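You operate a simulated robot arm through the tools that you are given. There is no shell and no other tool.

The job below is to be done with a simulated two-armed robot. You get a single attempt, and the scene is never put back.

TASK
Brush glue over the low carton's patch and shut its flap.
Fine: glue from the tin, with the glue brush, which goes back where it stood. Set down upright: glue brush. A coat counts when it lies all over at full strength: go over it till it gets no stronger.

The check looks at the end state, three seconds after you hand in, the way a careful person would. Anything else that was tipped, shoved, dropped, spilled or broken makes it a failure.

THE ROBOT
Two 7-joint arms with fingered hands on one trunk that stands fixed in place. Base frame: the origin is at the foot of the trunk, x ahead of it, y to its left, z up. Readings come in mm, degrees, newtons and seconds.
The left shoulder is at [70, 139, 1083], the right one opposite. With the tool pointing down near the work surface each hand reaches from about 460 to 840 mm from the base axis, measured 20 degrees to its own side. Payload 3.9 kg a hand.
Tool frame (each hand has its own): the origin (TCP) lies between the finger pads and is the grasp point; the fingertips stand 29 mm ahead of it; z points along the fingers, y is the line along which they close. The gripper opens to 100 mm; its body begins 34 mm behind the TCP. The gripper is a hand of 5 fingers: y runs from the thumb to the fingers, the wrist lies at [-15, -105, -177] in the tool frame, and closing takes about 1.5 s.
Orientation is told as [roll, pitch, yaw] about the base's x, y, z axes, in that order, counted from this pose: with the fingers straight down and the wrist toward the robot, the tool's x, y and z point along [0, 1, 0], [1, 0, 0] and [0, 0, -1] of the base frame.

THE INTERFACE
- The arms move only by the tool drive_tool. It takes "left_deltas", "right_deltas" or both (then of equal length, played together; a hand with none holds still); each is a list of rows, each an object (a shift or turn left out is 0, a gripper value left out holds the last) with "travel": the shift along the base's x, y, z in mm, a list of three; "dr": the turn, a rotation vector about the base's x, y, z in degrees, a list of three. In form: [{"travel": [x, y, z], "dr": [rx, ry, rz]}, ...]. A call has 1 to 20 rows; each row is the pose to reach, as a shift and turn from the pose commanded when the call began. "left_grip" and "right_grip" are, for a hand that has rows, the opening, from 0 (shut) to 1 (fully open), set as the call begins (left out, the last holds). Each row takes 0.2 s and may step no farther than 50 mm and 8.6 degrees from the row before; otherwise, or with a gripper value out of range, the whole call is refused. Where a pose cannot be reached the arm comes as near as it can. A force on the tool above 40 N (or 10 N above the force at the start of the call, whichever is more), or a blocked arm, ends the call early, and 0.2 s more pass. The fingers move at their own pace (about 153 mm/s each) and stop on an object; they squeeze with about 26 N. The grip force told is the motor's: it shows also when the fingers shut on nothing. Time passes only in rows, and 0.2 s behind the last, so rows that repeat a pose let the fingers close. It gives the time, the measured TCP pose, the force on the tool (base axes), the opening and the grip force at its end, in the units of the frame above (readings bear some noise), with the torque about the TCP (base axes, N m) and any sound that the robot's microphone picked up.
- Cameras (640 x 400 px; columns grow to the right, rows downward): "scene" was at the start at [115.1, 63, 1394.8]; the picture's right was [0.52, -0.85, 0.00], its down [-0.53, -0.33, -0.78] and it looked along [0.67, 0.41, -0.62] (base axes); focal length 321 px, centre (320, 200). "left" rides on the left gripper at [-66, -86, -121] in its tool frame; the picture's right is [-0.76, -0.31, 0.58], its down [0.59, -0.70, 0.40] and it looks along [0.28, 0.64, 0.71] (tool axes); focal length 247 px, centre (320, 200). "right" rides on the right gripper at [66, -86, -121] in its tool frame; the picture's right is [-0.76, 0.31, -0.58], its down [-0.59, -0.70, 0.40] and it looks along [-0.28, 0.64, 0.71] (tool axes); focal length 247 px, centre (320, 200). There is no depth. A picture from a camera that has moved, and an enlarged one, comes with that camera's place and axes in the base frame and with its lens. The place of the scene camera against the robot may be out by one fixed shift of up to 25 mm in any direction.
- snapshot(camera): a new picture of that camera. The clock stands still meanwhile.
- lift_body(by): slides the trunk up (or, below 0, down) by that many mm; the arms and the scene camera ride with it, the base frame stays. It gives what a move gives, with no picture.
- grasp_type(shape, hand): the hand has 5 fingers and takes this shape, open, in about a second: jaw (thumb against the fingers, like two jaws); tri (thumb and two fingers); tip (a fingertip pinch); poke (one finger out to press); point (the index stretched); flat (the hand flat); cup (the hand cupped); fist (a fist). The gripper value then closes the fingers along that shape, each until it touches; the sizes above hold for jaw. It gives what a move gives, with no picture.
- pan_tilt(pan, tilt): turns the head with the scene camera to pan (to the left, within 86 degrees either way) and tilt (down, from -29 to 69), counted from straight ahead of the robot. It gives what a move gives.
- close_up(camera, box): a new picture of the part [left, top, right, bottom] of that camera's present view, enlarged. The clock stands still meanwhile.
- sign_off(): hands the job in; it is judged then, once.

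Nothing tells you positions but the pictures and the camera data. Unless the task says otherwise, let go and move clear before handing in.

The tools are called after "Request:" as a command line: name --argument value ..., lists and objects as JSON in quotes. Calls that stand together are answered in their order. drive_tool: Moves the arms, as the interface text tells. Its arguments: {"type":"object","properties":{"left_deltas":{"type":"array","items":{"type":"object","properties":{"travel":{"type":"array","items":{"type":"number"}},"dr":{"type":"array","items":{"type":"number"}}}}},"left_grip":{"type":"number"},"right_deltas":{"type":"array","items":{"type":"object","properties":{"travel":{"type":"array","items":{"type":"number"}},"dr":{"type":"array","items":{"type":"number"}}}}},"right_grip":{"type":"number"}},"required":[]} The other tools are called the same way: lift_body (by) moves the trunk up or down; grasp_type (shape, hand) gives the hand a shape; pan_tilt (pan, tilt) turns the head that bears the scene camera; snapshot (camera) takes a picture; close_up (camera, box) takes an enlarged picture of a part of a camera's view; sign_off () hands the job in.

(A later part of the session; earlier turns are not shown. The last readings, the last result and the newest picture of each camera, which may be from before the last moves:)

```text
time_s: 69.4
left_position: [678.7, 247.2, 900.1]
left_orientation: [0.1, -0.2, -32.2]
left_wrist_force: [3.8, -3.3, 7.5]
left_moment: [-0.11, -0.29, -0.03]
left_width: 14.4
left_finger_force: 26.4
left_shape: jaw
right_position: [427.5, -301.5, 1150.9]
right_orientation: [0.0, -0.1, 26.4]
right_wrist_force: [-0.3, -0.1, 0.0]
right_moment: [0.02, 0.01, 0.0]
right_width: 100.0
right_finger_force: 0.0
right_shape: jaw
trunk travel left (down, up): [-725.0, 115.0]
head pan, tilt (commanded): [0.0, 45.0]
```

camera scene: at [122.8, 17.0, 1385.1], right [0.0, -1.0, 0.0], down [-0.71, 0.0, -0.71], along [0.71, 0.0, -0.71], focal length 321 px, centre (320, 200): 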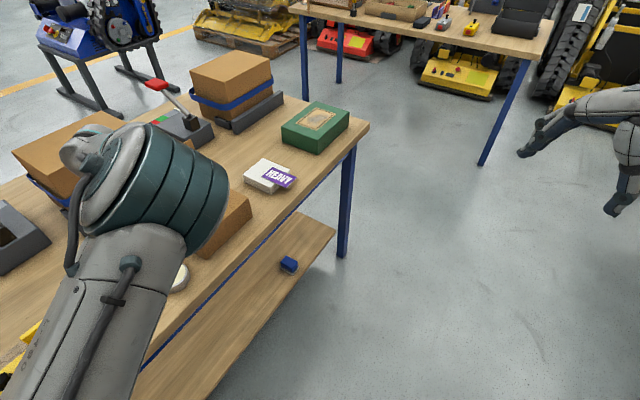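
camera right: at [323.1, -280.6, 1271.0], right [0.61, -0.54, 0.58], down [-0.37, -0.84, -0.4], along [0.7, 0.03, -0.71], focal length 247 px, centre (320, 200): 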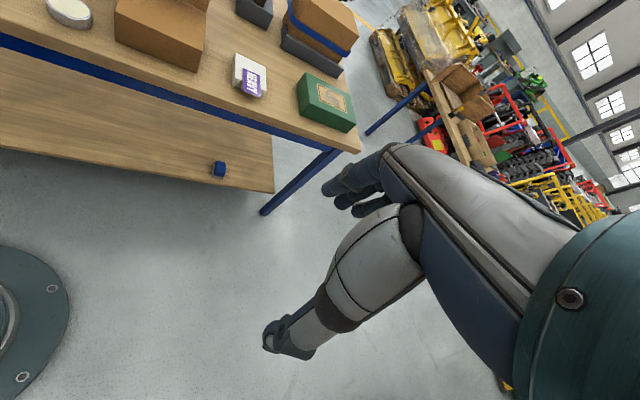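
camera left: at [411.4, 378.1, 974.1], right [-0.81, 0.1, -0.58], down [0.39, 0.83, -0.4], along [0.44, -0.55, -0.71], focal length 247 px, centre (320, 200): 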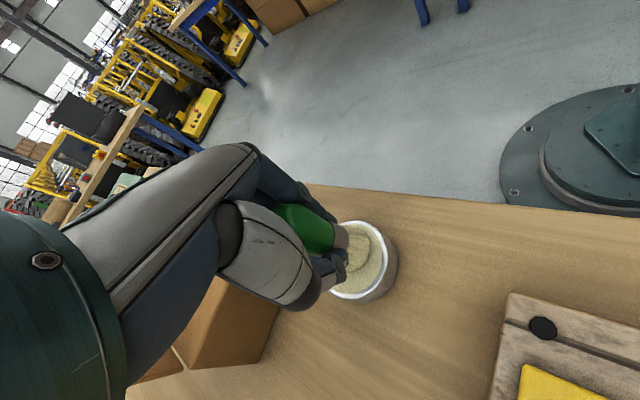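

Firm contact (7.5 N). Continuing the raster toward the rear of the patch.

Request:
drive_tool --left_deltas '[{"travel": [-12.7, 8, 0]}, {"travel": [-25.3, 16.1, 0]}, {"travel": [-38, 24.1, 0]}, {"travel": [-50.7, 32.1, 0]}, {"travel": [-63.4, 40.1, 0]}, {"travel": [-76, 48.2, 0]}, {"travel": [-69.5, 58.2, 0]}, {"travel": [-54.7, 48.8, 0]}, {"travel": [-39.9, 39.5, 0]}, {"travel": [-25.1, 30.1, 0]}, {"travel": [-10.4, 20.7, 0]}, {"travel": [4.4, 11.4, 0]}, {"travel": [19.2, 2, 0]}, {"travel": [25.7, 12.1, 0]}, {"travel": [10.9, 21.5, 0]}, {"travel": [-3.9, 30.8, 0]}, {"travel": [-18.6, 40.2, 0]}, {"travel": [-33.4, 49.6, 0]}, {"travel": [-48.2, 58.9, 0]}, {"travel": [-63, 68.3, 0]}]'

```text
time_s: 73.6
left_position: [614.5, 317.6, 898.5]
left_orientation: [-0.1, 0.0, -32.1]
left_wrist_force: [3.0, -1.6, 4.4]
left_moment: [-0.05, -0.17, -0.01]
left_width: 14.0
left_finger_force: 25.4
left_shape: jaw
right_position: [427.0, -300.3, 1149.8]
right_orientation: [0.0, 0.0, 26.6]
right_wrist_force: [0.1, -0.4, -0.2]
right_moment: [-0.01, 0.02, 0.01]
right_width: 99.8
right_finger_force: 0.1
right_shape: jaw
trunk travel left (down, up): [-725.0, 115.0]
head pan, tilt (commanded): [0.0, 45.0]
```

Contact still good. Another raster back toward the front edge.

Request:
drive_tool --left_deltas '[{"travel": [-5.4, -8.4, 0]}, {"travel": [9.8, -18, 0]}, {"travel": [25, -27.7, 0]}, {"travel": [40.2, -37.3, 0]}, {"travel": [55.5, -46.9, 0]}, {"travel": [70.7, -56.6, 0]}, {"travel": [85.9, -66.2, 0]}, {"travel": [77.8, -78.8, 0]}, {"travel": [62.6, -69.2, 0]}, {"travel": [47.4, -59.5, 0]}, {"travel": [32.2, -49.9, 0]}, {"travel": [16.9, -40.3, 0]}, {"travel": [1.7, -30.6, 0]}, {"travel": [-13.5, -21, 0]}, {"travel": [-21.6, -33.6, 0]}, {"travel": [-6.4, -43.2, 0]}, {"travel": [8.8, -52.9, 0]}, {"travel": [24, -62.5, 0]}, {"travel": [39.3, -72.1, 0]}, {"travel": [54.5, -81.8, 0]}]'

Request:
drive_tool --left_deltas '[{"travel": [15.2, -9.6, 0]}, {"travel": [0, 0, 0]}, {"travel": [-15.2, 9.6, 0]}, {"travel": [-30.4, 19.2, 0]}, {"travel": [-45.6, 28.9, 0]}, {"travel": [-60.8, 38.5, 0]}, {"travel": [-76, 48.1, 0]}, {"travel": [-76, 48.1, 18]}, {"travel": [-100, 70, 40]}, {"travel": [-125, 95, 60]}, {"travel": [-141.5, 116.6, 70]}, {"travel": [-141.5, 116.6, 70]}]'

Request:
close_up --camera "scene" --box '[185, 180, 225, 230]'

Request:
close_up --camera "left" --box '[325, 135, 375, 220]'

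Request:
snapshot --camera "left"

```text
time_s: 77.8
left_position: [671.1, 234.8, 898.0]
left_orientation: [-0.1, 0.1, -32.0]
left_wrist_force: [0.0, 0.6, 1.5]
left_moment: [0.05, 0.06, 0.02]
left_width: 14.2
left_finger_force: 26.5
left_shape: jaw
right_position: [429.0, -299.8, 1150.5]
right_orientation: [0.0, 0.0, 26.6]
right_wrist_force: [-0.2, 0.3, -0.5]
right_moment: [0.03, 0.0, 0.0]
right_width: 99.6
right_finger_force: 0.0
right_shape: jaw
trunk travel left (down, up): [-725.0, 115.0]
head pan, tilt (commanded): [0.0, 45.0]
```

```text
time_s: 80.4
left_position: [531.4, 350.1, 968.4]
left_orientation: [0.0, 0.0, -32.2]
left_wrist_force: [-0.2, 0.1, -1.2]
left_moment: [0.02, 0.02, 0.01]
left_width: 13.9
left_finger_force: 25.2
left_shape: jaw
right_position: [428.6, -301.1, 1150.0]
right_orientation: [0.0, 0.0, 26.6]
right_wrist_force: [0.0, -1.0, 0.5]
right_moment: [0.03, 0.04, 0.01]
right_width: 99.8
right_finger_force: 0.0
right_shape: jaw
trunk travel left (down, up): [-725.0, 115.0]
head pan, tilt (commanded): [0.0, 45.0]
```

```text
8.00 times, centred on (205, 205) of scene
camera zoom: at [123.5, 17.6, 1385.0], right [0.0, -1.0, 0.0], down [-0.71, 0.0, -0.71], along [0.71, 0.0, -0.71], focal length 2566 px, centre (1240, 160)
```

zoom: 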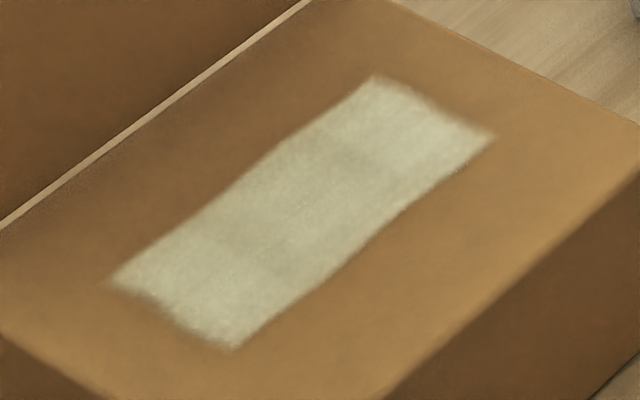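

```text
4.71 times, centred on (350, 178) of left
camera zoom: at [422.8, 341.2, 1089.6], right [-0.66, -0.48, -0.58], down [-0.28, 0.87, -0.4], along [0.69, -0.1, -0.71], focal length 1162 px, centre (179, 306)
```

zoom: 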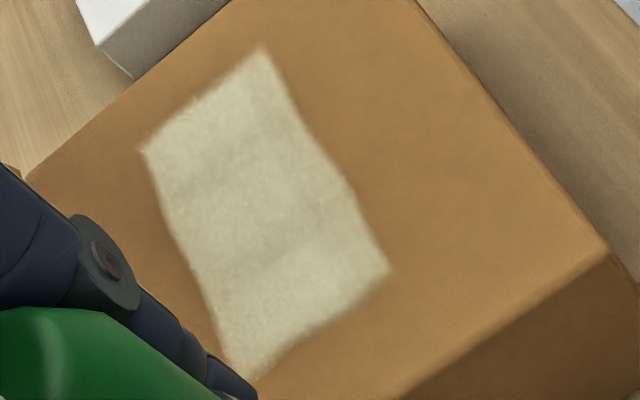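

```text
taken
camera left: at [422.8, 341.2, 1089.6], right [-0.66, -0.48, -0.58], down [-0.28, 0.87, -0.4], along [0.69, -0.1, -0.71], focal length 247 px, centre (320, 200)
```

left: 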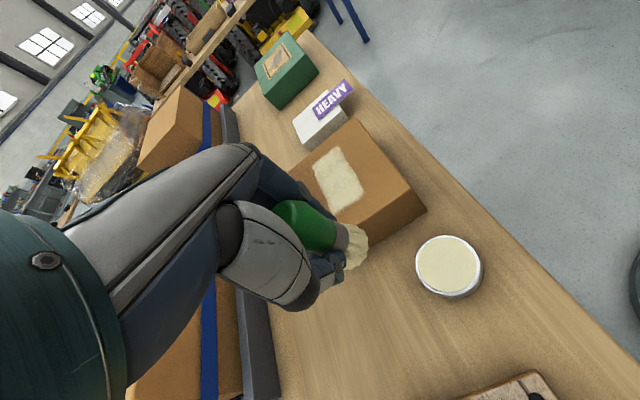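

The coat looks identical to the previous picture, so it has reached full strength. Now I'll check how the brush sits in the hand before setting it back.

Request:
close_up --camera "left" --box '[230, 150, 450, 350]'

Request:
close_up --camera "scene" --box '[60, 120, 260, 300]'

```text
2.00 times, centred on (340, 250) of left
camera zoom: at [422.8, 341.2, 1089.6], right [-0.66, -0.48, -0.58], down [-0.28, 0.87, -0.4], along [0.69, -0.1, -0.71], focal length 494 px, centre (280, 100)
```

zoom: 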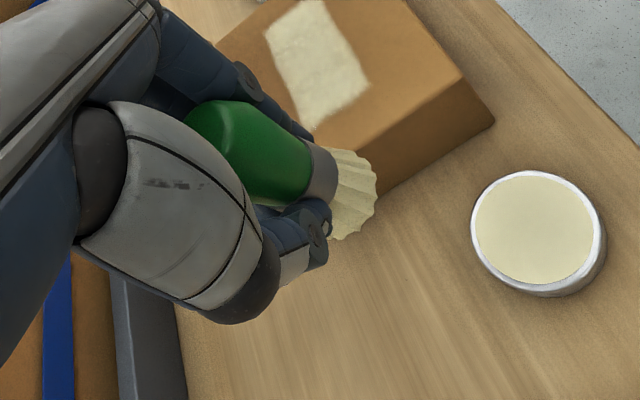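

```text
2.22 times, centred on (160, 210) of scene
camera zoom: at [123.5, 17.6, 1385.0], right [0.0, -1.0, 0.0], down [-0.71, 0.0, -0.71], along [0.71, 0.0, -0.71], focal length 713 px, centre (676, 178)
```

zoom: 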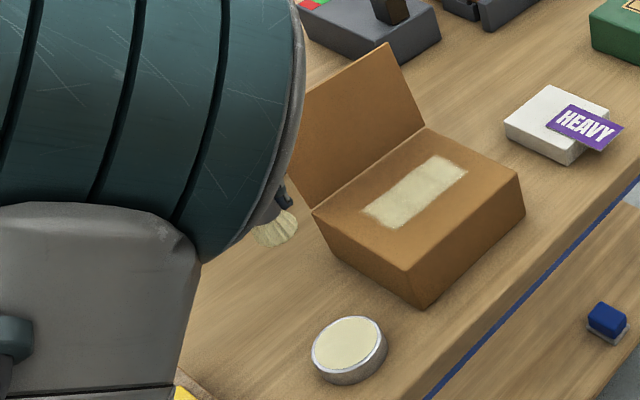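

The brush has shifted about 8 mm toward the fingers but remains upright. I'll carry it back over its original spot (550,394) at yaw -75° and verify from the wrist camera before setting it down.

Request:
drive_tool --left_deltas '[{"travel": [3.2, 8.8, -2], "dr": [0, 0, -7.2]}, {"travel": [6.4, 17.6, -4], "dr": [0, 0, -14.4]}, {"travel": [9.6, 26.4, -8], "dr": [0, 0, -21.6]}, {"travel": [12.8, 35.2, -14], "dr": [0, 0, -28.8]}, {"travel": [16, 44, -22], "dr": [0, 0, -36]}, {"travel": [19.2, 52.9, -30], "dr": [0, 0, -43.2]}, {"travel": [19.2, 52.9, -60], "dr": [0, 0, -43.2]}, {"travel": [19.2, 52.9, -90], "dr": [0, 0, -43.2]}, {"travel": [19.2, 52.9, -110], "dr": [0, 0, -43.2]}, {"travel": [19.2, 52.9, -110], "dr": [0, 0, -43.2]}]'

Request:
close_up --camera "left" --box '[230, 150, 450, 350]'

Request:
close_up --camera "scene" --box '[70, 160, 210, 300]'

```text
time_s: 82.6
left_position: [548.8, 404.3, 859.8]
left_orientation: [0.0, 0.0, -75.2]
left_wrist_force: [-0.1, -0.4, -1.0]
left_moment: [0.02, 0.0, -0.01]
left_width: 14.0
left_finger_force: 25.7
left_shape: jaw
right_position: [429.1, -299.9, 1149.9]
right_orientation: [0.1, 0.0, 26.6]
right_wrist_force: [-0.3, 0.6, 0.0]
right_moment: [-0.03, -0.02, 0.0]
right_width: 99.7
right_finger_force: 0.2
right_shape: jaw
trunk travel left (down, up): [-725.0, 115.0]
head pan, tilt (commanded): [0.0, 45.0]
```

```text
2.00 times, centred on (340, 250) of left
camera zoom: at [463.5, 470.3, 980.0], right [-0.81, 0.1, -0.58], down [0.39, 0.83, -0.4], along [0.44, -0.55, -0.71], focal length 494 px, centre (280, 100)
```

zoom: 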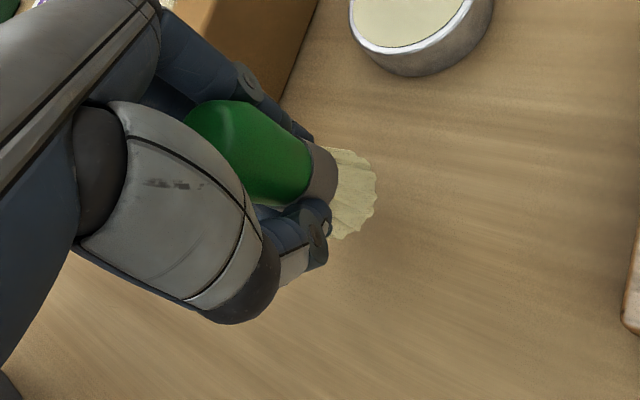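

```text
2.86 times, centred on (140, 230) of scene
camera zoom: at [122.9, 17.5, 1385.1], right [0.0, -1.0, 0.0], down [-0.71, 0.0, -0.71], along [0.71, 0.0, -0.71], focal length 917 px, centre (834, 114)
```

zoom: 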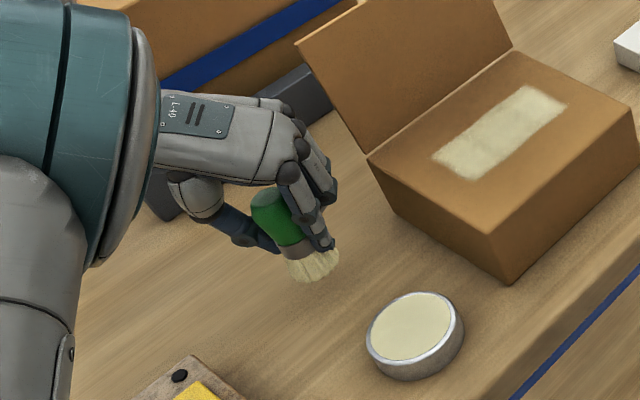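

The wrist view puts the bristle end at about (547,394), right over its original spot. Lowering slowly to the table.

Request:
drive_tool --left_deltas '[{"travel": [2, 0, -10]}, {"travel": [2, 0, -18]}, {"travel": [2, 0, -23]}, {"travel": [2, 0, -25.5]}, {"travel": [2, 0, -25.5]}]'

Request:
close_up --camera "scene" --box '[70, 160, 210, 300]'

Request:
close_up --camera "left" --box '[230, 150, 450, 350]'

```text
time_s: 83.8
left_position: [551.5, 404.4, 833.7]
left_orientation: [0.0, -0.1, -75.4]
left_wrist_force: [0.5, -0.3, 0.3]
left_moment: [0.05, 0.0, 0.0]
left_width: 14.2
left_finger_force: 25.9
left_shape: jaw
right_position: [429.6, -300.6, 1150.0]
right_orientation: [0.0, -0.1, 26.5]
right_wrist_force: [-0.3, 0.4, 0.0]
right_moment: [-0.03, 0.01, 0.02]
right_width: 99.7
right_finger_force: 0.0
right_shape: jaw
trunk travel left (down, up): [-725.0, 115.0]
head pan, tilt (commanded): [0.0, 45.0]
```

```text
2.86 times, centred on (140, 230) of scene
camera zoom: at [123.1, 17.8, 1385.0], right [0.0, -1.0, 0.0], down [-0.71, 0.0, -0.71], along [0.71, 0.0, -0.71], focal length 917 px, centre (834, 114)
```

zoom: 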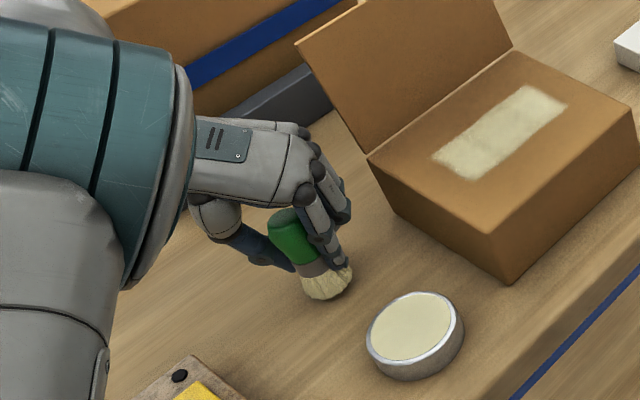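

```text
2.00 times, centred on (340, 250) of left
camera zoom: at [465.5, 470.7, 954.2], right [-0.81, 0.1, -0.58], down [0.39, 0.83, -0.4], along [0.44, -0.55, -0.71], focal length 494 px, centre (280, 100)
```

zoom: 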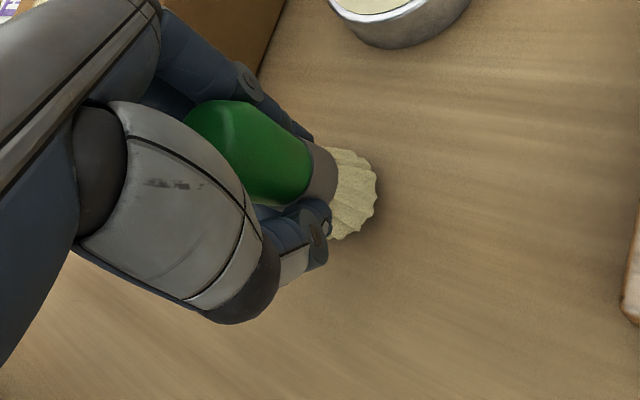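

The base is about 5 mm left of the original spot in the head view, so I'll nudge it -4 mm in y and ease down to touch.

Request:
drive_tool --left_deltas '[{"travel": [0, -4, 0]}, {"travel": [0, -4, -1]}, {"travel": [0, -4, -2]}, {"travel": [0, -4, -2]}]'

```text
time_s: 84.8
left_position: [551.3, 400.7, 831.0]
left_orientation: [0.1, 0.1, -75.3]
left_wrist_force: [-0.9, -0.4, -0.8]
left_moment: [0.02, 0.0, -0.02]
left_width: 13.8
left_finger_force: 26.2
left_shape: jaw
right_position: [428.0, -300.4, 1149.7]
right_orientation: [0.0, 0.0, 26.7]
right_wrist_force: [-0.6, 0.3, 0.6]
right_moment: [0.01, -0.01, 0.0]
right_width: 100.0
right_finger_force: 0.1
right_shape: jaw
trunk travel left (down, up): [-725.0, 115.0]
head pan, tilt (commanded): [0.0, 45.0]
```

Request:
drive_tool --left_deltas '[{"travel": [0, 0, -1]}, {"travel": [0, 0, -2]}, {"travel": [0, 0, -2]}]'

```text
time_s: 85.6
left_position: [551.2, 401.2, 829.2]
left_orientation: [0.0, -0.1, -75.4]
left_wrist_force: [-0.1, -0.6, 0.7]
left_moment: [0.04, -0.04, 0.01]
left_width: 14.2
left_finger_force: 25.8
left_shape: jaw
right_position: [428.7, -299.6, 1150.5]
right_orientation: [-0.1, -0.1, 26.7]
right_wrist_force: [-0.6, -0.5, 0.5]
right_moment: [0.0, 0.0, 0.01]
right_width: 100.1
right_finger_force: 0.0
right_shape: jaw
trunk travel left (down, up): [-725.0, 115.0]
head pan, tilt (commanded): [0.0, 45.0]
```

Request:
drive_tool --left_deltas '[{"travel": [0, 0, -1]}, {"travel": [0, 0, -1.5]}, {"travel": [0, 0, -1.5]}]'

Request:
close_up --camera "scene" --box '[100, 200, 180, 290]'

```text
time_s: 86.4
left_position: [551.2, 400.4, 828.8]
left_orientation: [0.1, -0.1, -75.3]
left_wrist_force: [0.1, -1.6, 6.3]
left_moment: [0.03, -0.07, -0.01]
left_width: 14.0
left_finger_force: 25.7
left_shape: jaw
right_position: [428.4, -299.8, 1150.7]
right_orientation: [0.0, -0.1, 26.5]
right_wrist_force: [0.7, -0.5, 0.2]
right_moment: [0.0, -0.02, -0.04]
right_width: 100.0
right_finger_force: 0.0
right_shape: jaw
trunk travel left (down, up): [-725.0, 115.0]
head pan, tilt (commanded): [0.0, 45.0]
```

```text
4.44 times, centred on (140, 245) of scene
camera zoom: at [122.2, 16.9, 1385.2], right [0.0, -1.0, 0.0], down [-0.71, 0.0, -0.71], along [0.71, 0.0, -0.71], focal length 1426 px, centre (1120, 0)
```

zoom: 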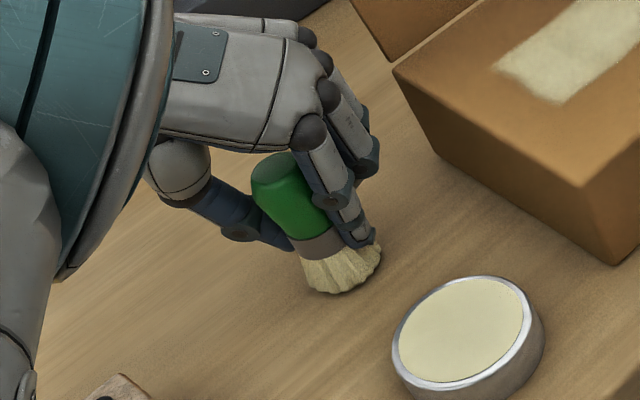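

The brush touches the table with 6 N and stands upright. Opening the fingers now.

Request:
drive_tool --left_deltas '[{"travel": [0, 0, 0.5]}, {"travel": [0, 0, 0.5]}, {"travel": [0, 0, 0.5]}, {"travel": [0, 0, 0.5]}, {"travel": [0, 0, 0.5]}]' --left_grip 0.65

Request:
close_up --camera "scene" --box '[70, 160, 210, 300]'

Request:
close_up --camera "left" --box '[230, 150, 450, 350]'

```text
time_s: 87.6
left_position: [550.2, 400.4, 827.9]
left_orientation: [0.1, 0.0, -75.4]
left_wrist_force: [0.7, 0.0, -0.2]
left_moment: [-0.02, -0.01, 0.02]
left_width: 64.7
left_finger_force: 0.0
left_shape: jaw
right_position: [428.4, -299.1, 1150.2]
right_orientation: [0.0, 0.0, 26.6]
right_wrist_force: [0.1, 0.8, 0.0]
right_moment: [0.05, 0.0, -0.02]
right_width: 99.6
right_finger_force: 0.1
right_shape: jaw
trunk travel left (down, up): [-725.0, 115.0]
head pan, tilt (commanded): [0.0, 45.0]
```

```text
2.86 times, centred on (140, 230) of scene
camera zoom: at [123.0, 17.7, 1385.1], right [0.0, -1.0, 0.0], down [-0.71, 0.0, -0.71], along [0.71, 0.0, -0.71], focal length 917 px, centre (834, 114)
```

zoom: 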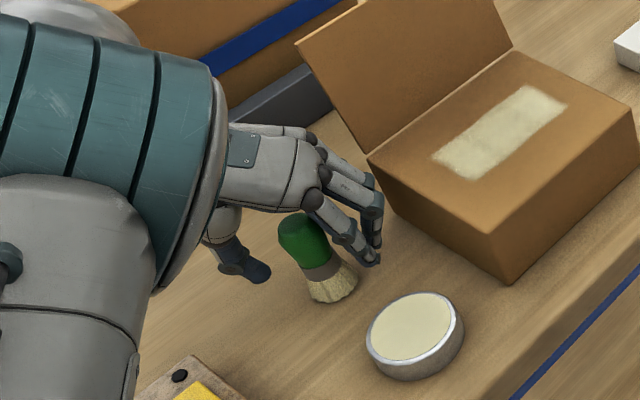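

```text
2.00 times, centred on (340, 250) of left
camera zoom: at [465.4, 467.2, 949.1], right [-0.81, 0.1, -0.58], down [0.39, 0.83, -0.4], along [0.44, -0.55, -0.71], focal length 494 px, centre (280, 100)
```

zoom: 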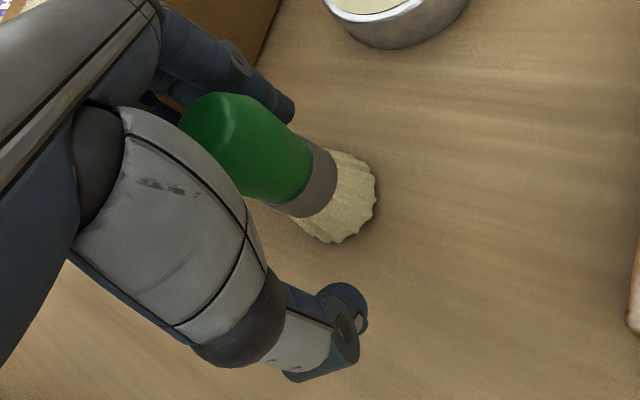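

The brush stands upright at its original spot. I'll raise the hand straight up.

Request:
drive_tool --left_deltas '[{"travel": [0, -2, 5]}, {"travel": [0, -3, 15]}, {"travel": [0, -3, 35]}, {"travel": [0, -3, 65]}, {"travel": [0, -3, 105]}, {"travel": [0, -3, 150]}, {"travel": [0, -3, 180]}, {"travel": [0, -3, 180]}]'

Request:
snapshot --camera "scene"

Request:
close_up --camera "scene" --box '[70, 160, 210, 300]'

Request:
snapshot --camera "left"

```text
time_s: 89.4
left_position: [548.9, 396.8, 1008.2]
left_orientation: [-0.2, -0.1, -75.1]
left_wrist_force: [-0.2, 0.7, 0.6]
left_moment: [-0.02, 0.0, 0.02]
left_width: 65.1
left_finger_force: 0.1
left_shape: jaw
right_position: [429.0, -298.9, 1150.5]
right_orientation: [0.0, 0.0, 26.6]
right_wrist_force: [-0.7, -0.3, 0.4]
right_moment: [-0.01, 0.0, 0.0]
right_width: 99.8
right_finger_force: 0.1
right_shape: jaw
trunk travel left (down, up): [-725.0, 115.0]
head pan, tilt (commanded): [0.0, 45.0]
```

```text
taken
camera scene: at [123.4, 17.9, 1385.0], right [0.0, -1.0, 0.0], down [-0.71, 0.0, -0.71], along [0.71, 0.0, -0.71], focal length 321 px, centre (320, 200)
```

scene: 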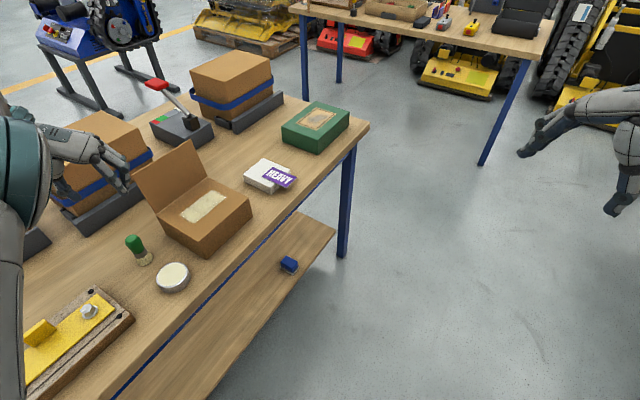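

```text
2.86 times, centred on (140, 230) of scene
camera zoom: at [123.4, 17.9, 1385.0], right [0.0, -1.0, 0.0], down [-0.71, 0.0, -0.71], along [0.71, 0.0, -0.71], focal length 917 px, centre (834, 114)
```

zoom: 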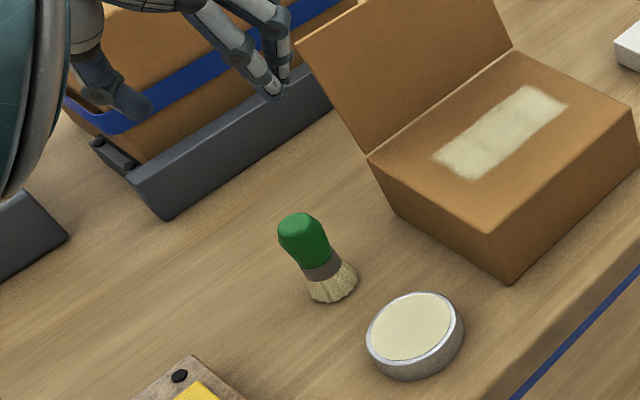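

```text
taken
camera left: at [465.0, 463.8, 1128.0], right [-0.81, 0.1, -0.58], down [0.39, 0.83, -0.4], along [0.44, -0.55, -0.71], focal length 247 px, centre (320, 200)
```

left: 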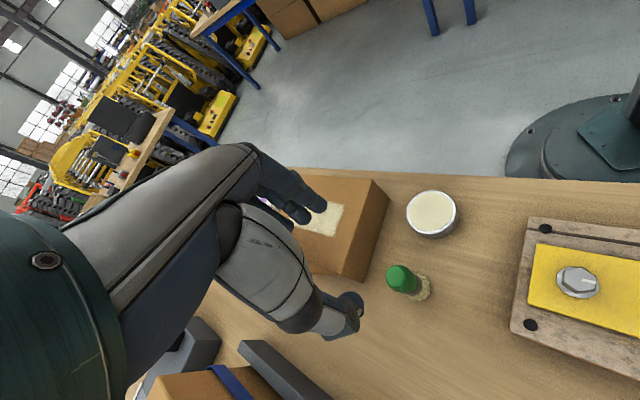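

The brush is back, upright, and the coat is intact. Next is the flap: I'll close the fingers, go over and behind the flap (yaw -32°) at a safe height first.

Request:
drive_tool --left_deltas '[{"travel": [0, 0, 15], "dr": [0, 0, 7.2]}, {"travel": [20, 5, 25], "dr": [0, 0, 14.4]}, {"travel": [48, 8, 25], "dr": [0, 0, 21.6]}, {"travel": [76, 11, 25], "dr": [0, 0, 28.8]}, {"travel": [104, 14, 25], "dr": [0, 0, 36]}, {"travel": [128, 16, 25], "dr": [0, 0, 43.2]}, {"travel": [141, 17, 20], "dr": [0, 0, 43.2]}, {"travel": [141, 17, 20], "dr": [0, 0, 43.2]}]' --left_grip 0

Request:
snapshot --camera "scene"

Request:
snapshot --camera "left"

```text
time_s: 91.2
left_position: [692.3, 414.2, 1027.3]
left_orientation: [0.0, -0.1, -32.0]
left_wrist_force: [0.7, -0.5, -0.3]
left_moment: [0.03, 0.02, 0.01]
left_width: 0.0
left_finger_force: 26.2
left_shape: jaw
right_position: [428.3, -300.2, 1151.0]
right_orientation: [0.0, 0.0, 26.6]
right_wrist_force: [0.2, -1.4, 0.1]
right_moment: [0.01, 0.0, -0.01]
right_width: 100.1
right_finger_force: 0.0
right_shape: jaw
trunk travel left (down, up): [-725.0, 115.0]
head pan, tilt (commanded): [0.0, 45.0]
```

```text
taken
camera scene: at [122.8, 17.2, 1385.1], right [0.0, -1.0, 0.0], down [-0.71, 0.0, -0.71], along [0.71, 0.0, -0.71], focal length 321 px, centre (320, 200)
```

scene: 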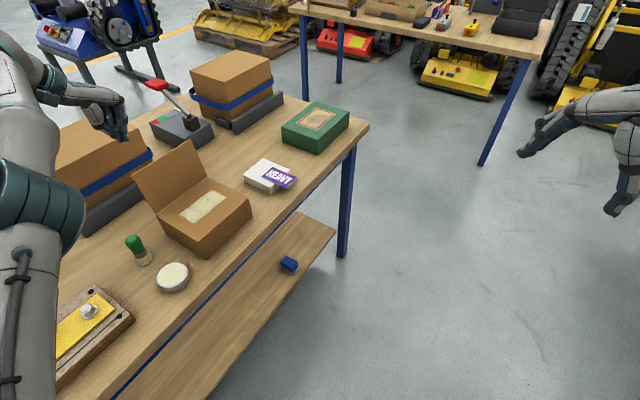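

```text
taken
camera left: at [585.3, 403.6, 1147.6], right [-0.66, -0.48, -0.58], down [-0.28, 0.87, -0.4], along [0.69, -0.1, -0.71], focal length 247 px, centre (320, 200)
```

left: 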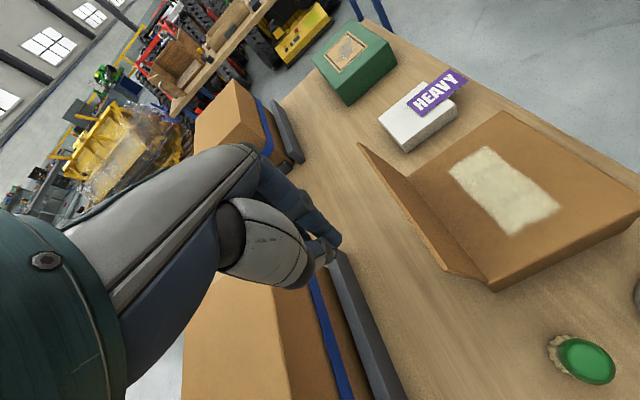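

The hand is behind the flap at a safe height. I'll enlarge the wrist view to check clearance between the flap and the strapped carton behind it.

Request:
close_up --camera "left" --box '[240, 120, 500, 400]'

Request:
close_up --camera "scene" --box '[30, 70, 230, 250]'

```text
1.43 times, centred on (370, 260) of left
camera zoom: at [585.3, 403.6, 1147.6], right [-0.66, -0.48, -0.58], down [-0.28, 0.87, -0.4], along [0.69, -0.1, -0.71], focal length 353 px, centre (249, 114)
```

zoom: 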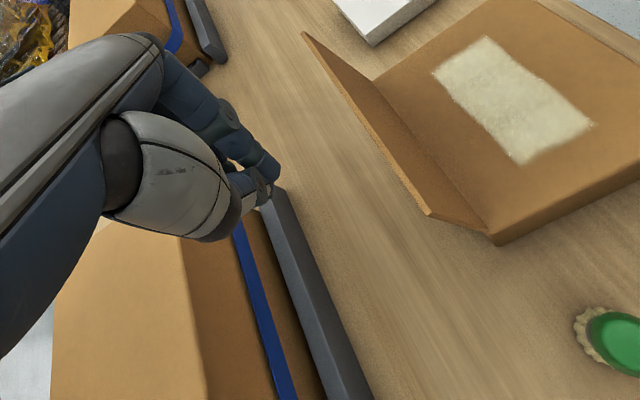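

```text
2.22 times, centred on (130, 160) of scene
camera zoom: at [122.8, 17.2, 1385.1], right [0.0, -1.0, 0.0], down [-0.71, 0.0, -0.71], along [0.71, 0.0, -0.71], focal length 713 px, centre (742, 289)
```

zoom: 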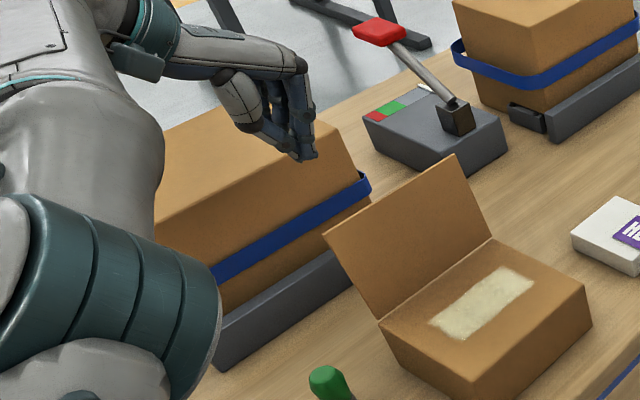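

There's plenty of room: flap tip at d≈157, my hand at d≈211, and the rail behind at d≈290. I'll descend behind the flap to fingertip height ≈ 916 and look.

Request:
drive_tool --left_deltas '[{"travel": [0, 0, -20]}, {"travel": [0, 0, -40]}, {"travel": [0, 0, -60]}, {"travel": [0, 0, -82]}, {"travel": [0, 0, -82]}]'

Request:
snapshot --camera "left"

Request:
close_up --camera "scene" --box '[70, 100, 270, 280]'

```text
time_s: 92.4
left_position: [693.3, 413.7, 946.1]
left_orientation: [0.0, -0.1, -32.1]
left_wrist_force: [-0.4, -0.2, 0.4]
left_moment: [0.0, -0.01, 0.01]
left_width: 0.0
left_finger_force: 26.7
left_shape: jaw
right_position: [428.3, -300.5, 1150.7]
right_orientation: [0.0, -0.1, 26.5]
right_wrist_force: [-0.2, 0.8, 0.4]
right_moment: [0.0, -0.04, 0.01]
right_width: 99.8
right_finger_force: 0.0
right_shape: jaw
trunk travel left (down, up): [-725.0, 115.0]
head pan, tilt (commanded): [0.0, 45.0]
```

```text
taken
camera left: at [584.7, 403.8, 1067.5], right [-0.66, -0.48, -0.58], down [-0.28, 0.87, -0.4], along [0.69, -0.1, -0.71], focal length 247 px, centre (320, 200)
```

left: 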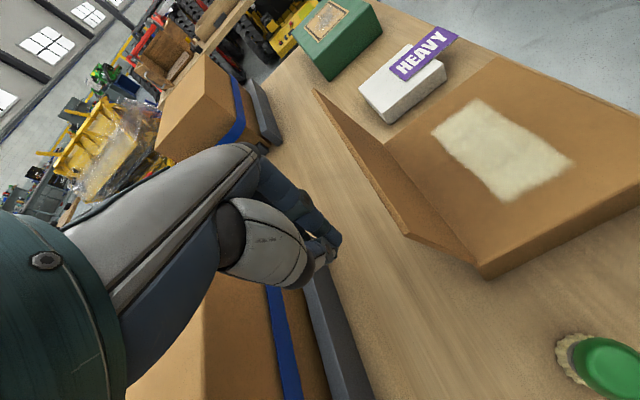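

```text
2.22 times, centred on (170, 190) of scene
camera zoom: at [122.7, 17.6, 1385.1], right [0.0, -1.0, 0.0], down [-0.71, 0.0, -0.71], along [0.71, 0.0, -0.71], focal length 713 px, centre (653, 222)
```

zoom: 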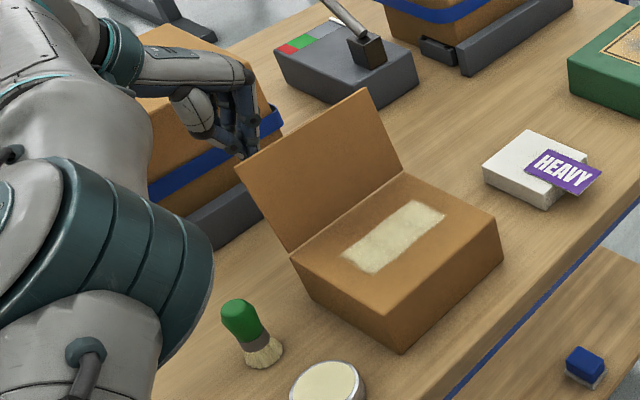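

The fingers are behind the flap's left part. I'll move forward (toward the carton front) in small steps until I touch the flap.

Request:
drive_tool --left_deltas '[{"travel": [-4.3, -6.7, 0]}, {"travel": [-8.6, -13.4, 0]}, {"travel": [-13, -20.2, 0]}, {"travel": [-17.3, -26.9, 0]}, {"travel": [-17.3, -26.9, 0]}]'

Request:
close_up --camera "left" --box '[240, 80, 500, 320]'

Request:
close_up --camera "scene" --box '[70, 100, 270, 280]'

```text
time_s: 93.6
left_position: [675.7, 388.7, 946.1]
left_orientation: [-0.1, -0.1, -32.0]
left_wrist_force: [0.2, 0.3, -0.7]
left_moment: [-0.02, -0.02, 0.01]
left_width: 0.2
left_finger_force: 26.0
left_shape: jaw
right_position: [428.4, -299.7, 1151.0]
right_orientation: [0.0, 0.0, 26.5]
right_wrist_force: [0.0, -0.3, -1.2]
right_moment: [-0.03, -0.01, 0.0]
right_width: 100.0
right_finger_force: 0.1
right_shape: jaw
trunk travel left (down, up): [-725.0, 115.0]
head pan, tilt (commanded): [0.0, 45.0]
```

```text
1.67 times, centred on (370, 200) of left
camera zoom: at [567.6, 378.0, 1067.3], right [-0.66, -0.48, -0.58], down [-0.28, 0.87, -0.4], along [0.69, -0.1, -0.71], focal length 412 px, centre (237, 200)
```

zoom: 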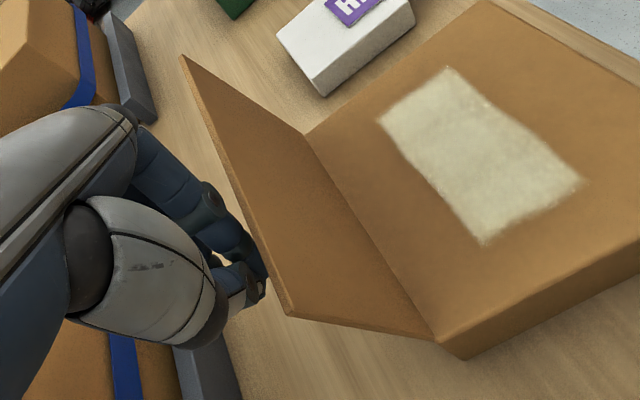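

```text
2.22 times, centred on (170, 190) of scene
camera zoom: at [123.3, 18.2, 1385.0], right [0.0, -1.0, 0.0], down [-0.71, 0.0, -0.71], along [0.71, 0.0, -0.71], focal length 713 px, centre (653, 222)
```

zoom: 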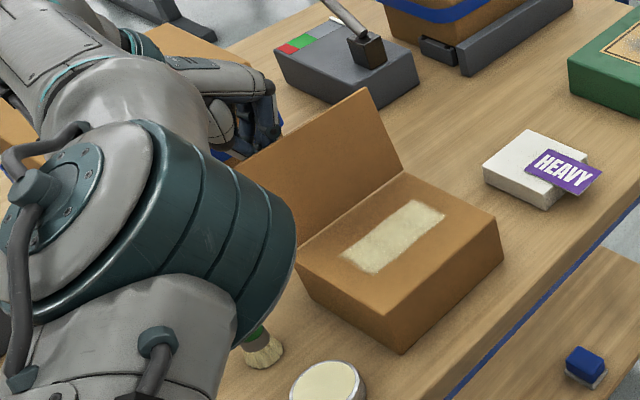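

Almost touching, no force yet. Continuing forward slowly.

Request:
drive_tool --left_deltas '[{"travel": [-4.3, -6.7, 0]}, {"travel": [-8.6, -13.4, 0]}, {"travel": [-13, -20.2, 0]}, {"travel": [-17.3, -26.9, 0]}, {"travel": [-17.3, -26.9, 0]}]'

Request:
close_up --camera "left" --box '[240, 80, 500, 320]'

Request:
close_up --camera "scene" --box '[70, 100, 270, 280]'

```text
time_s: 94.8
left_position: [658.8, 360.7, 945.4]
left_orientation: [0.0, 0.0, -32.0]
left_wrist_force: [-1.0, 0.3, 0.1]
left_moment: [-0.02, -0.02, -0.02]
left_width: 0.3
left_finger_force: 25.9
left_shape: jaw
right_position: [428.5, -300.1, 1151.4]
right_orientation: [0.0, 0.0, 26.6]
right_wrist_force: [-0.3, -0.1, 0.1]
right_moment: [-0.03, -0.03, -0.02]
right_width: 99.6
right_finger_force: 0.0
right_shape: jaw
trunk travel left (down, up): [-725.0, 115.0]
head pan, tilt (commanded): [0.0, 45.0]
```

```text
1.67 times, centred on (370, 200) of left
camera zoom: at [550.7, 350.9, 1066.9], right [-0.66, -0.48, -0.58], down [-0.28, 0.87, -0.4], along [0.69, -0.1, -0.71], focal length 412 px, centre (237, 200)
```

zoom: 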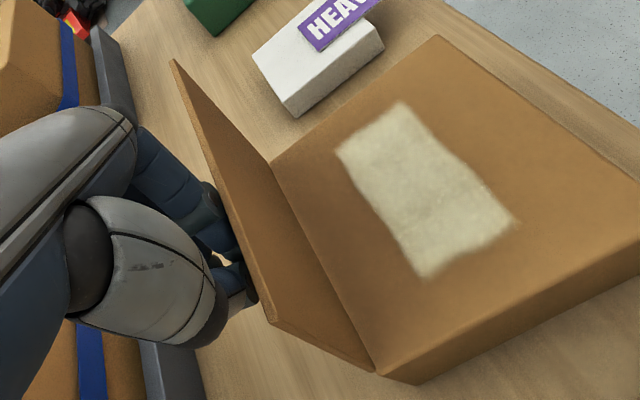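

```text
2.22 times, centred on (170, 190) of scene
camera zoom: at [123.2, 18.1, 1385.0], right [0.0, -1.0, 0.0], down [-0.71, 0.0, -0.71], along [0.71, 0.0, -0.71], focal length 713 px, centre (653, 222)
```

zoom: 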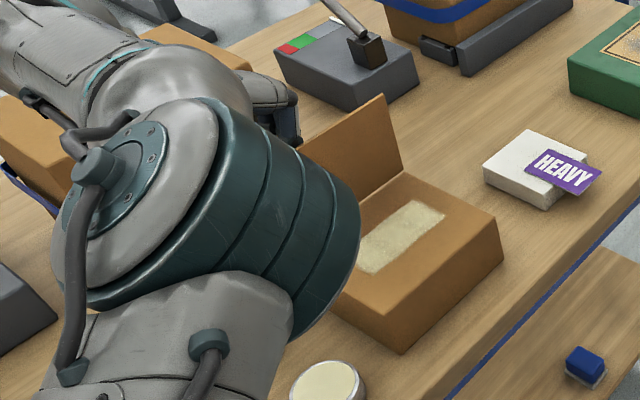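

The flap is swinging up to vertical with almost no force, and the carton hasn't moved. I'll continue along an arc forward and down.

Request:
drive_tool --left_deltas '[{"travel": [-4.9, -7.6, -1]}, {"travel": [-9.7, -15.1, -2.5]}, {"travel": [-14, -21.8, -5.5]}, {"travel": [-18.4, -28.6, -9]}, {"travel": [-18.4, -28.6, -9]}]'

Request:
close_up --camera "left" --box '[240, 80, 500, 320]'

Request:
close_up --camera "scene" --box '[70, 100, 270, 280]'

```text
time_s: 96.0
left_position: [639.9, 332.4, 936.1]
left_orientation: [0.0, -0.2, -32.1]
left_wrist_force: [-0.1, -0.1, 0.0]
left_moment: [-0.02, 0.02, -0.01]
left_width: 0.0
left_finger_force: 26.1
left_shape: jaw
right_position: [429.0, -300.0, 1150.8]
right_orientation: [0.0, 0.0, 26.7]
right_wrist_force: [-0.7, -0.3, -0.7]
right_moment: [0.04, 0.0, -0.01]
right_width: 100.1
right_finger_force: 0.0
right_shape: jaw
trunk travel left (down, up): [-725.0, 115.0]
head pan, tilt (commanded): [0.0, 45.0]
```

```text
1.67 times, centred on (370, 200) of left
camera zoom: at [531.7, 321.9, 1057.4], right [-0.66, -0.48, -0.58], down [-0.28, 0.87, -0.4], along [0.69, -0.1, -0.71], focal length 412 px, centre (237, 200)
```

zoom: 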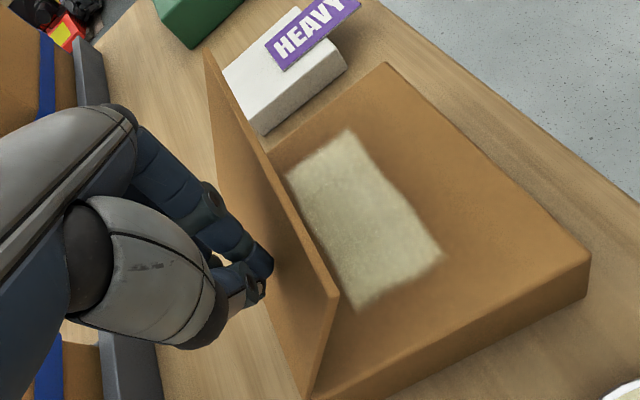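

```text
2.22 times, centred on (170, 190) of scene
camera zoom: at [123.2, 18.1, 1385.0], right [0.0, -1.0, 0.0], down [-0.71, 0.0, -0.71], along [0.71, 0.0, -0.71], focal length 713 px, centre (653, 222)
```

zoom: 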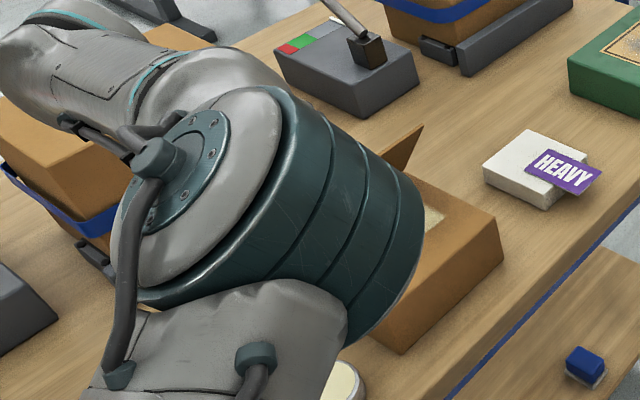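

The flap now leans forward past vertical and follows the fingers. Continuing the arc down toward ~20°.

Request:
drive_tool --left_deltas '[{"travel": [-3.8, -5.9, -5]}, {"travel": [-7.6, -11.8, -11]}, {"travel": [-10.8, -16.8, -18]}, {"travel": [-13.5, -21, -25]}, {"travel": [-15.7, -24.4, -33]}, {"travel": [-15.7, -24.4, -33]}]'

Request:
close_up --camera "left" --box '[240, 80, 500, 320]'

Request:
close_up --camera "scene" --box '[70, 100, 270, 280]'

```text
time_s: 97.4
left_position: [624.4, 306.4, 903.3]
left_orientation: [0.0, 0.0, -32.1]
left_wrist_force: [-0.2, 0.6, -0.1]
left_moment: [0.03, -0.01, 0.01]
left_width: 0.0
left_finger_force: 25.7
left_shape: jaw
right_position: [428.7, -298.7, 1150.5]
right_orientation: [0.0, 0.0, 26.6]
right_wrist_force: [0.5, 0.8, -0.4]
right_moment: [0.0, 0.01, 0.05]
right_width: 99.7
right_finger_force: 0.1
right_shape: jaw
trunk travel left (down, up): [-725.0, 115.0]
head pan, tilt (commanded): [0.0, 45.0]
```

```text
1.67 times, centred on (370, 200) of left
camera zoom: at [515.9, 297.8, 1025.2], right [-0.66, -0.48, -0.58], down [-0.28, 0.87, -0.4], along [0.69, -0.1, -0.71], focal length 412 px, centre (237, 200)
```

zoom: 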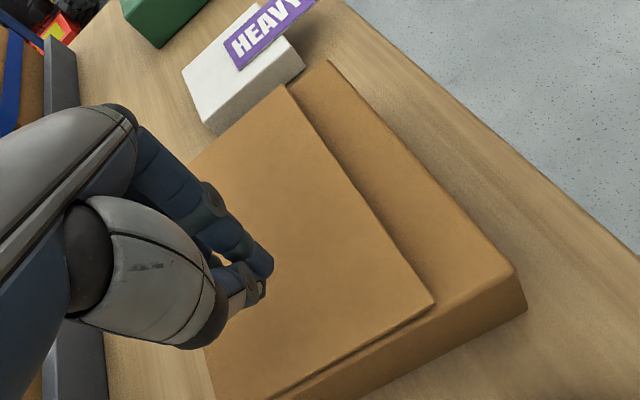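

```text
2.22 times, centred on (170, 190) of scene
camera zoom: at [123.1, 17.9, 1385.1], right [0.0, -1.0, 0.0], down [-0.71, 0.0, -0.71], along [0.71, 0.0, -0.71], focal length 713 px, centre (653, 222)
```

zoom: 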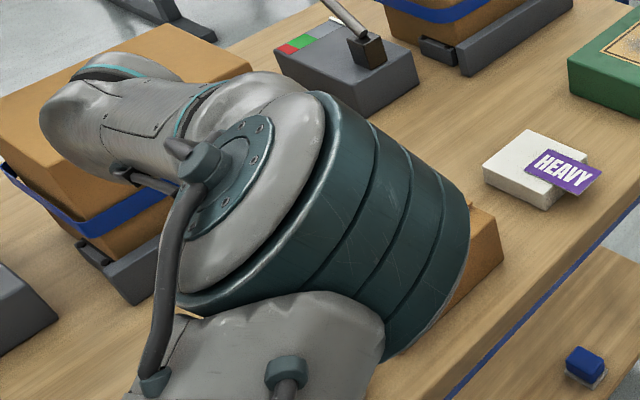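

The flap is nearly shut. I'll press it down gently with the fingertips.

Request:
drive_tool --left_deltas '[{"travel": [0, 0, -8]}, {"travel": [0, 0, -14]}, {"travel": [0, 0, -18]}, {"travel": [0, 0, -20]}, {"travel": [0, 0, -20]}]'

Request:
close_up --camera "left" --box '[240, 80, 500, 320]'

```text
time_s: 98.6
left_position: [624.2, 308.3, 885.3]
left_orientation: [0.1, -0.2, -32.1]
left_wrist_force: [2.9, -0.4, 9.1]
left_moment: [0.05, -0.11, -0.02]
left_width: 0.1
left_finger_force: 25.8
left_shape: jaw
right_position: [428.3, -301.5, 1150.4]
right_orientation: [0.0, -0.1, 26.6]
right_wrist_force: [-0.3, 0.0, 0.1]
right_moment: [-0.02, 0.02, -0.03]
right_width: 99.7
right_finger_force: 0.1
right_shape: jaw
trunk travel left (down, up): [-725.0, 115.0]
head pan, tilt (commanded): [0.0, 45.0]
```

```text
1.67 times, centred on (370, 200) of left
camera zoom: at [515.5, 297.4, 1006.6], right [-0.66, -0.48, -0.58], down [-0.28, 0.87, -0.4], along [0.7, -0.1, -0.71], focal length 412 px, centre (237, 200)
```

zoom: 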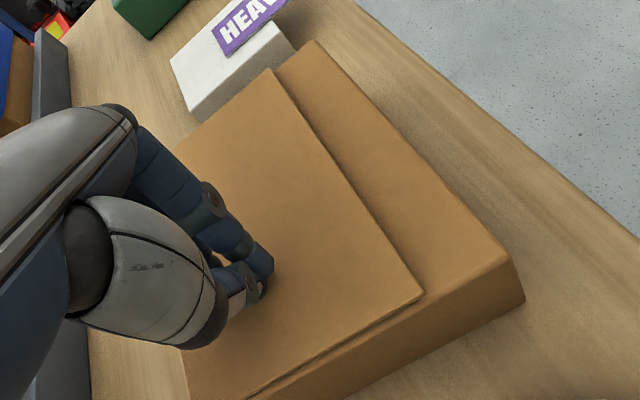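

The flap lies flat under 9 N. A little more press, then I'll rise slowly and check it stays down.

Request:
drive_tool --left_deltas '[{"travel": [0, 0, -1]}, {"travel": [0, 0, -1]}, {"travel": [0, 0, -1]}, {"travel": [0, 0, 0]}, {"travel": [0, 0, 5]}, {"travel": [0, 0, 15]}, {"travel": [0, 0, 40]}, {"travel": [-15, 15, 75]}, {"travel": [-45, 35, 105]}, {"travel": [-75, 55, 125]}, {"travel": [-75, 55, 125]}]'

Request:
snapshot --camera "left"

Request:
snapshot --camera "scene"

Request:
close_up --camera "left" --box '[280, 60, 480, 240]'

```text
time_s: 101.0
left_position: [548.8, 364.6, 1010.1]
left_orientation: [-0.1, 0.0, -32.1]
left_wrist_force: [-0.3, -0.4, -0.2]
left_moment: [0.0, -0.01, 0.02]
left_width: 0.0
left_finger_force: 26.6
left_shape: jaw
right_position: [430.5, -300.9, 1150.3]
right_orientation: [-0.1, 0.0, 26.6]
right_wrist_force: [0.5, -0.3, 0.7]
right_moment: [-0.01, 0.03, 0.02]
right_width: 99.6
right_finger_force: 0.1
right_shape: jaw
trunk travel left (down, up): [-725.0, 115.0]
head pan, tilt (commanded): [0.0, 45.0]
```

```text
taken
camera left: at [440.6, 354.1, 1130.9], right [-0.66, -0.48, -0.58], down [-0.28, 0.87, -0.4], along [0.69, -0.1, -0.71], focal length 247 px, centre (320, 200)
```

left: 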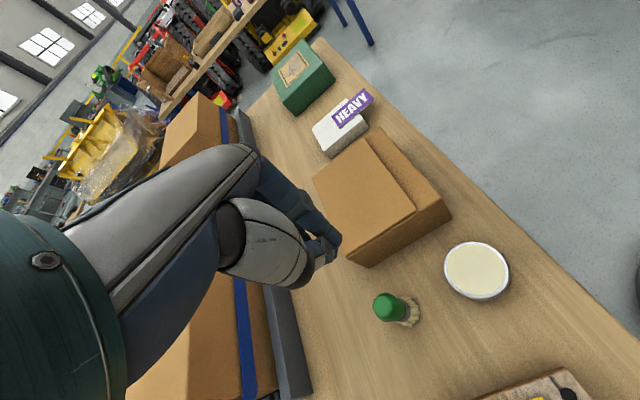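

```text
taken
camera scene: at [124.0, 17.6, 1384.9], right [0.0, -1.0, 0.0], down [-0.71, 0.0, -0.71], along [0.71, 0.0, -0.71], focal length 321 px, centre (320, 200)
```

scene: 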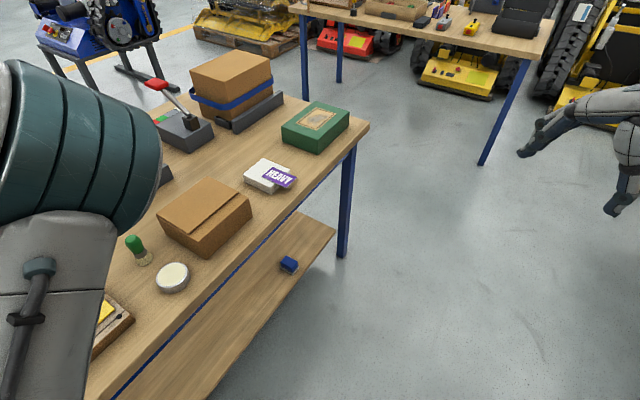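

```text
2.22 times, centred on (380, 150) of left
camera zoom: at [440.6, 354.1, 1130.9], right [-0.66, -0.48, -0.58], down [-0.28, 0.87, -0.4], along [0.69, -0.1, -0.71], focal length 549 px, centre (187, 311)
```

zoom: 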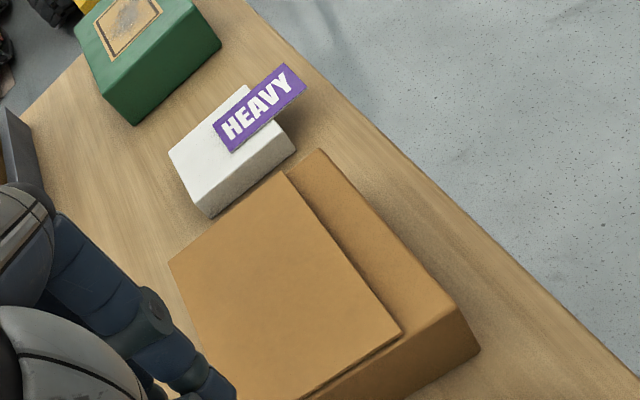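

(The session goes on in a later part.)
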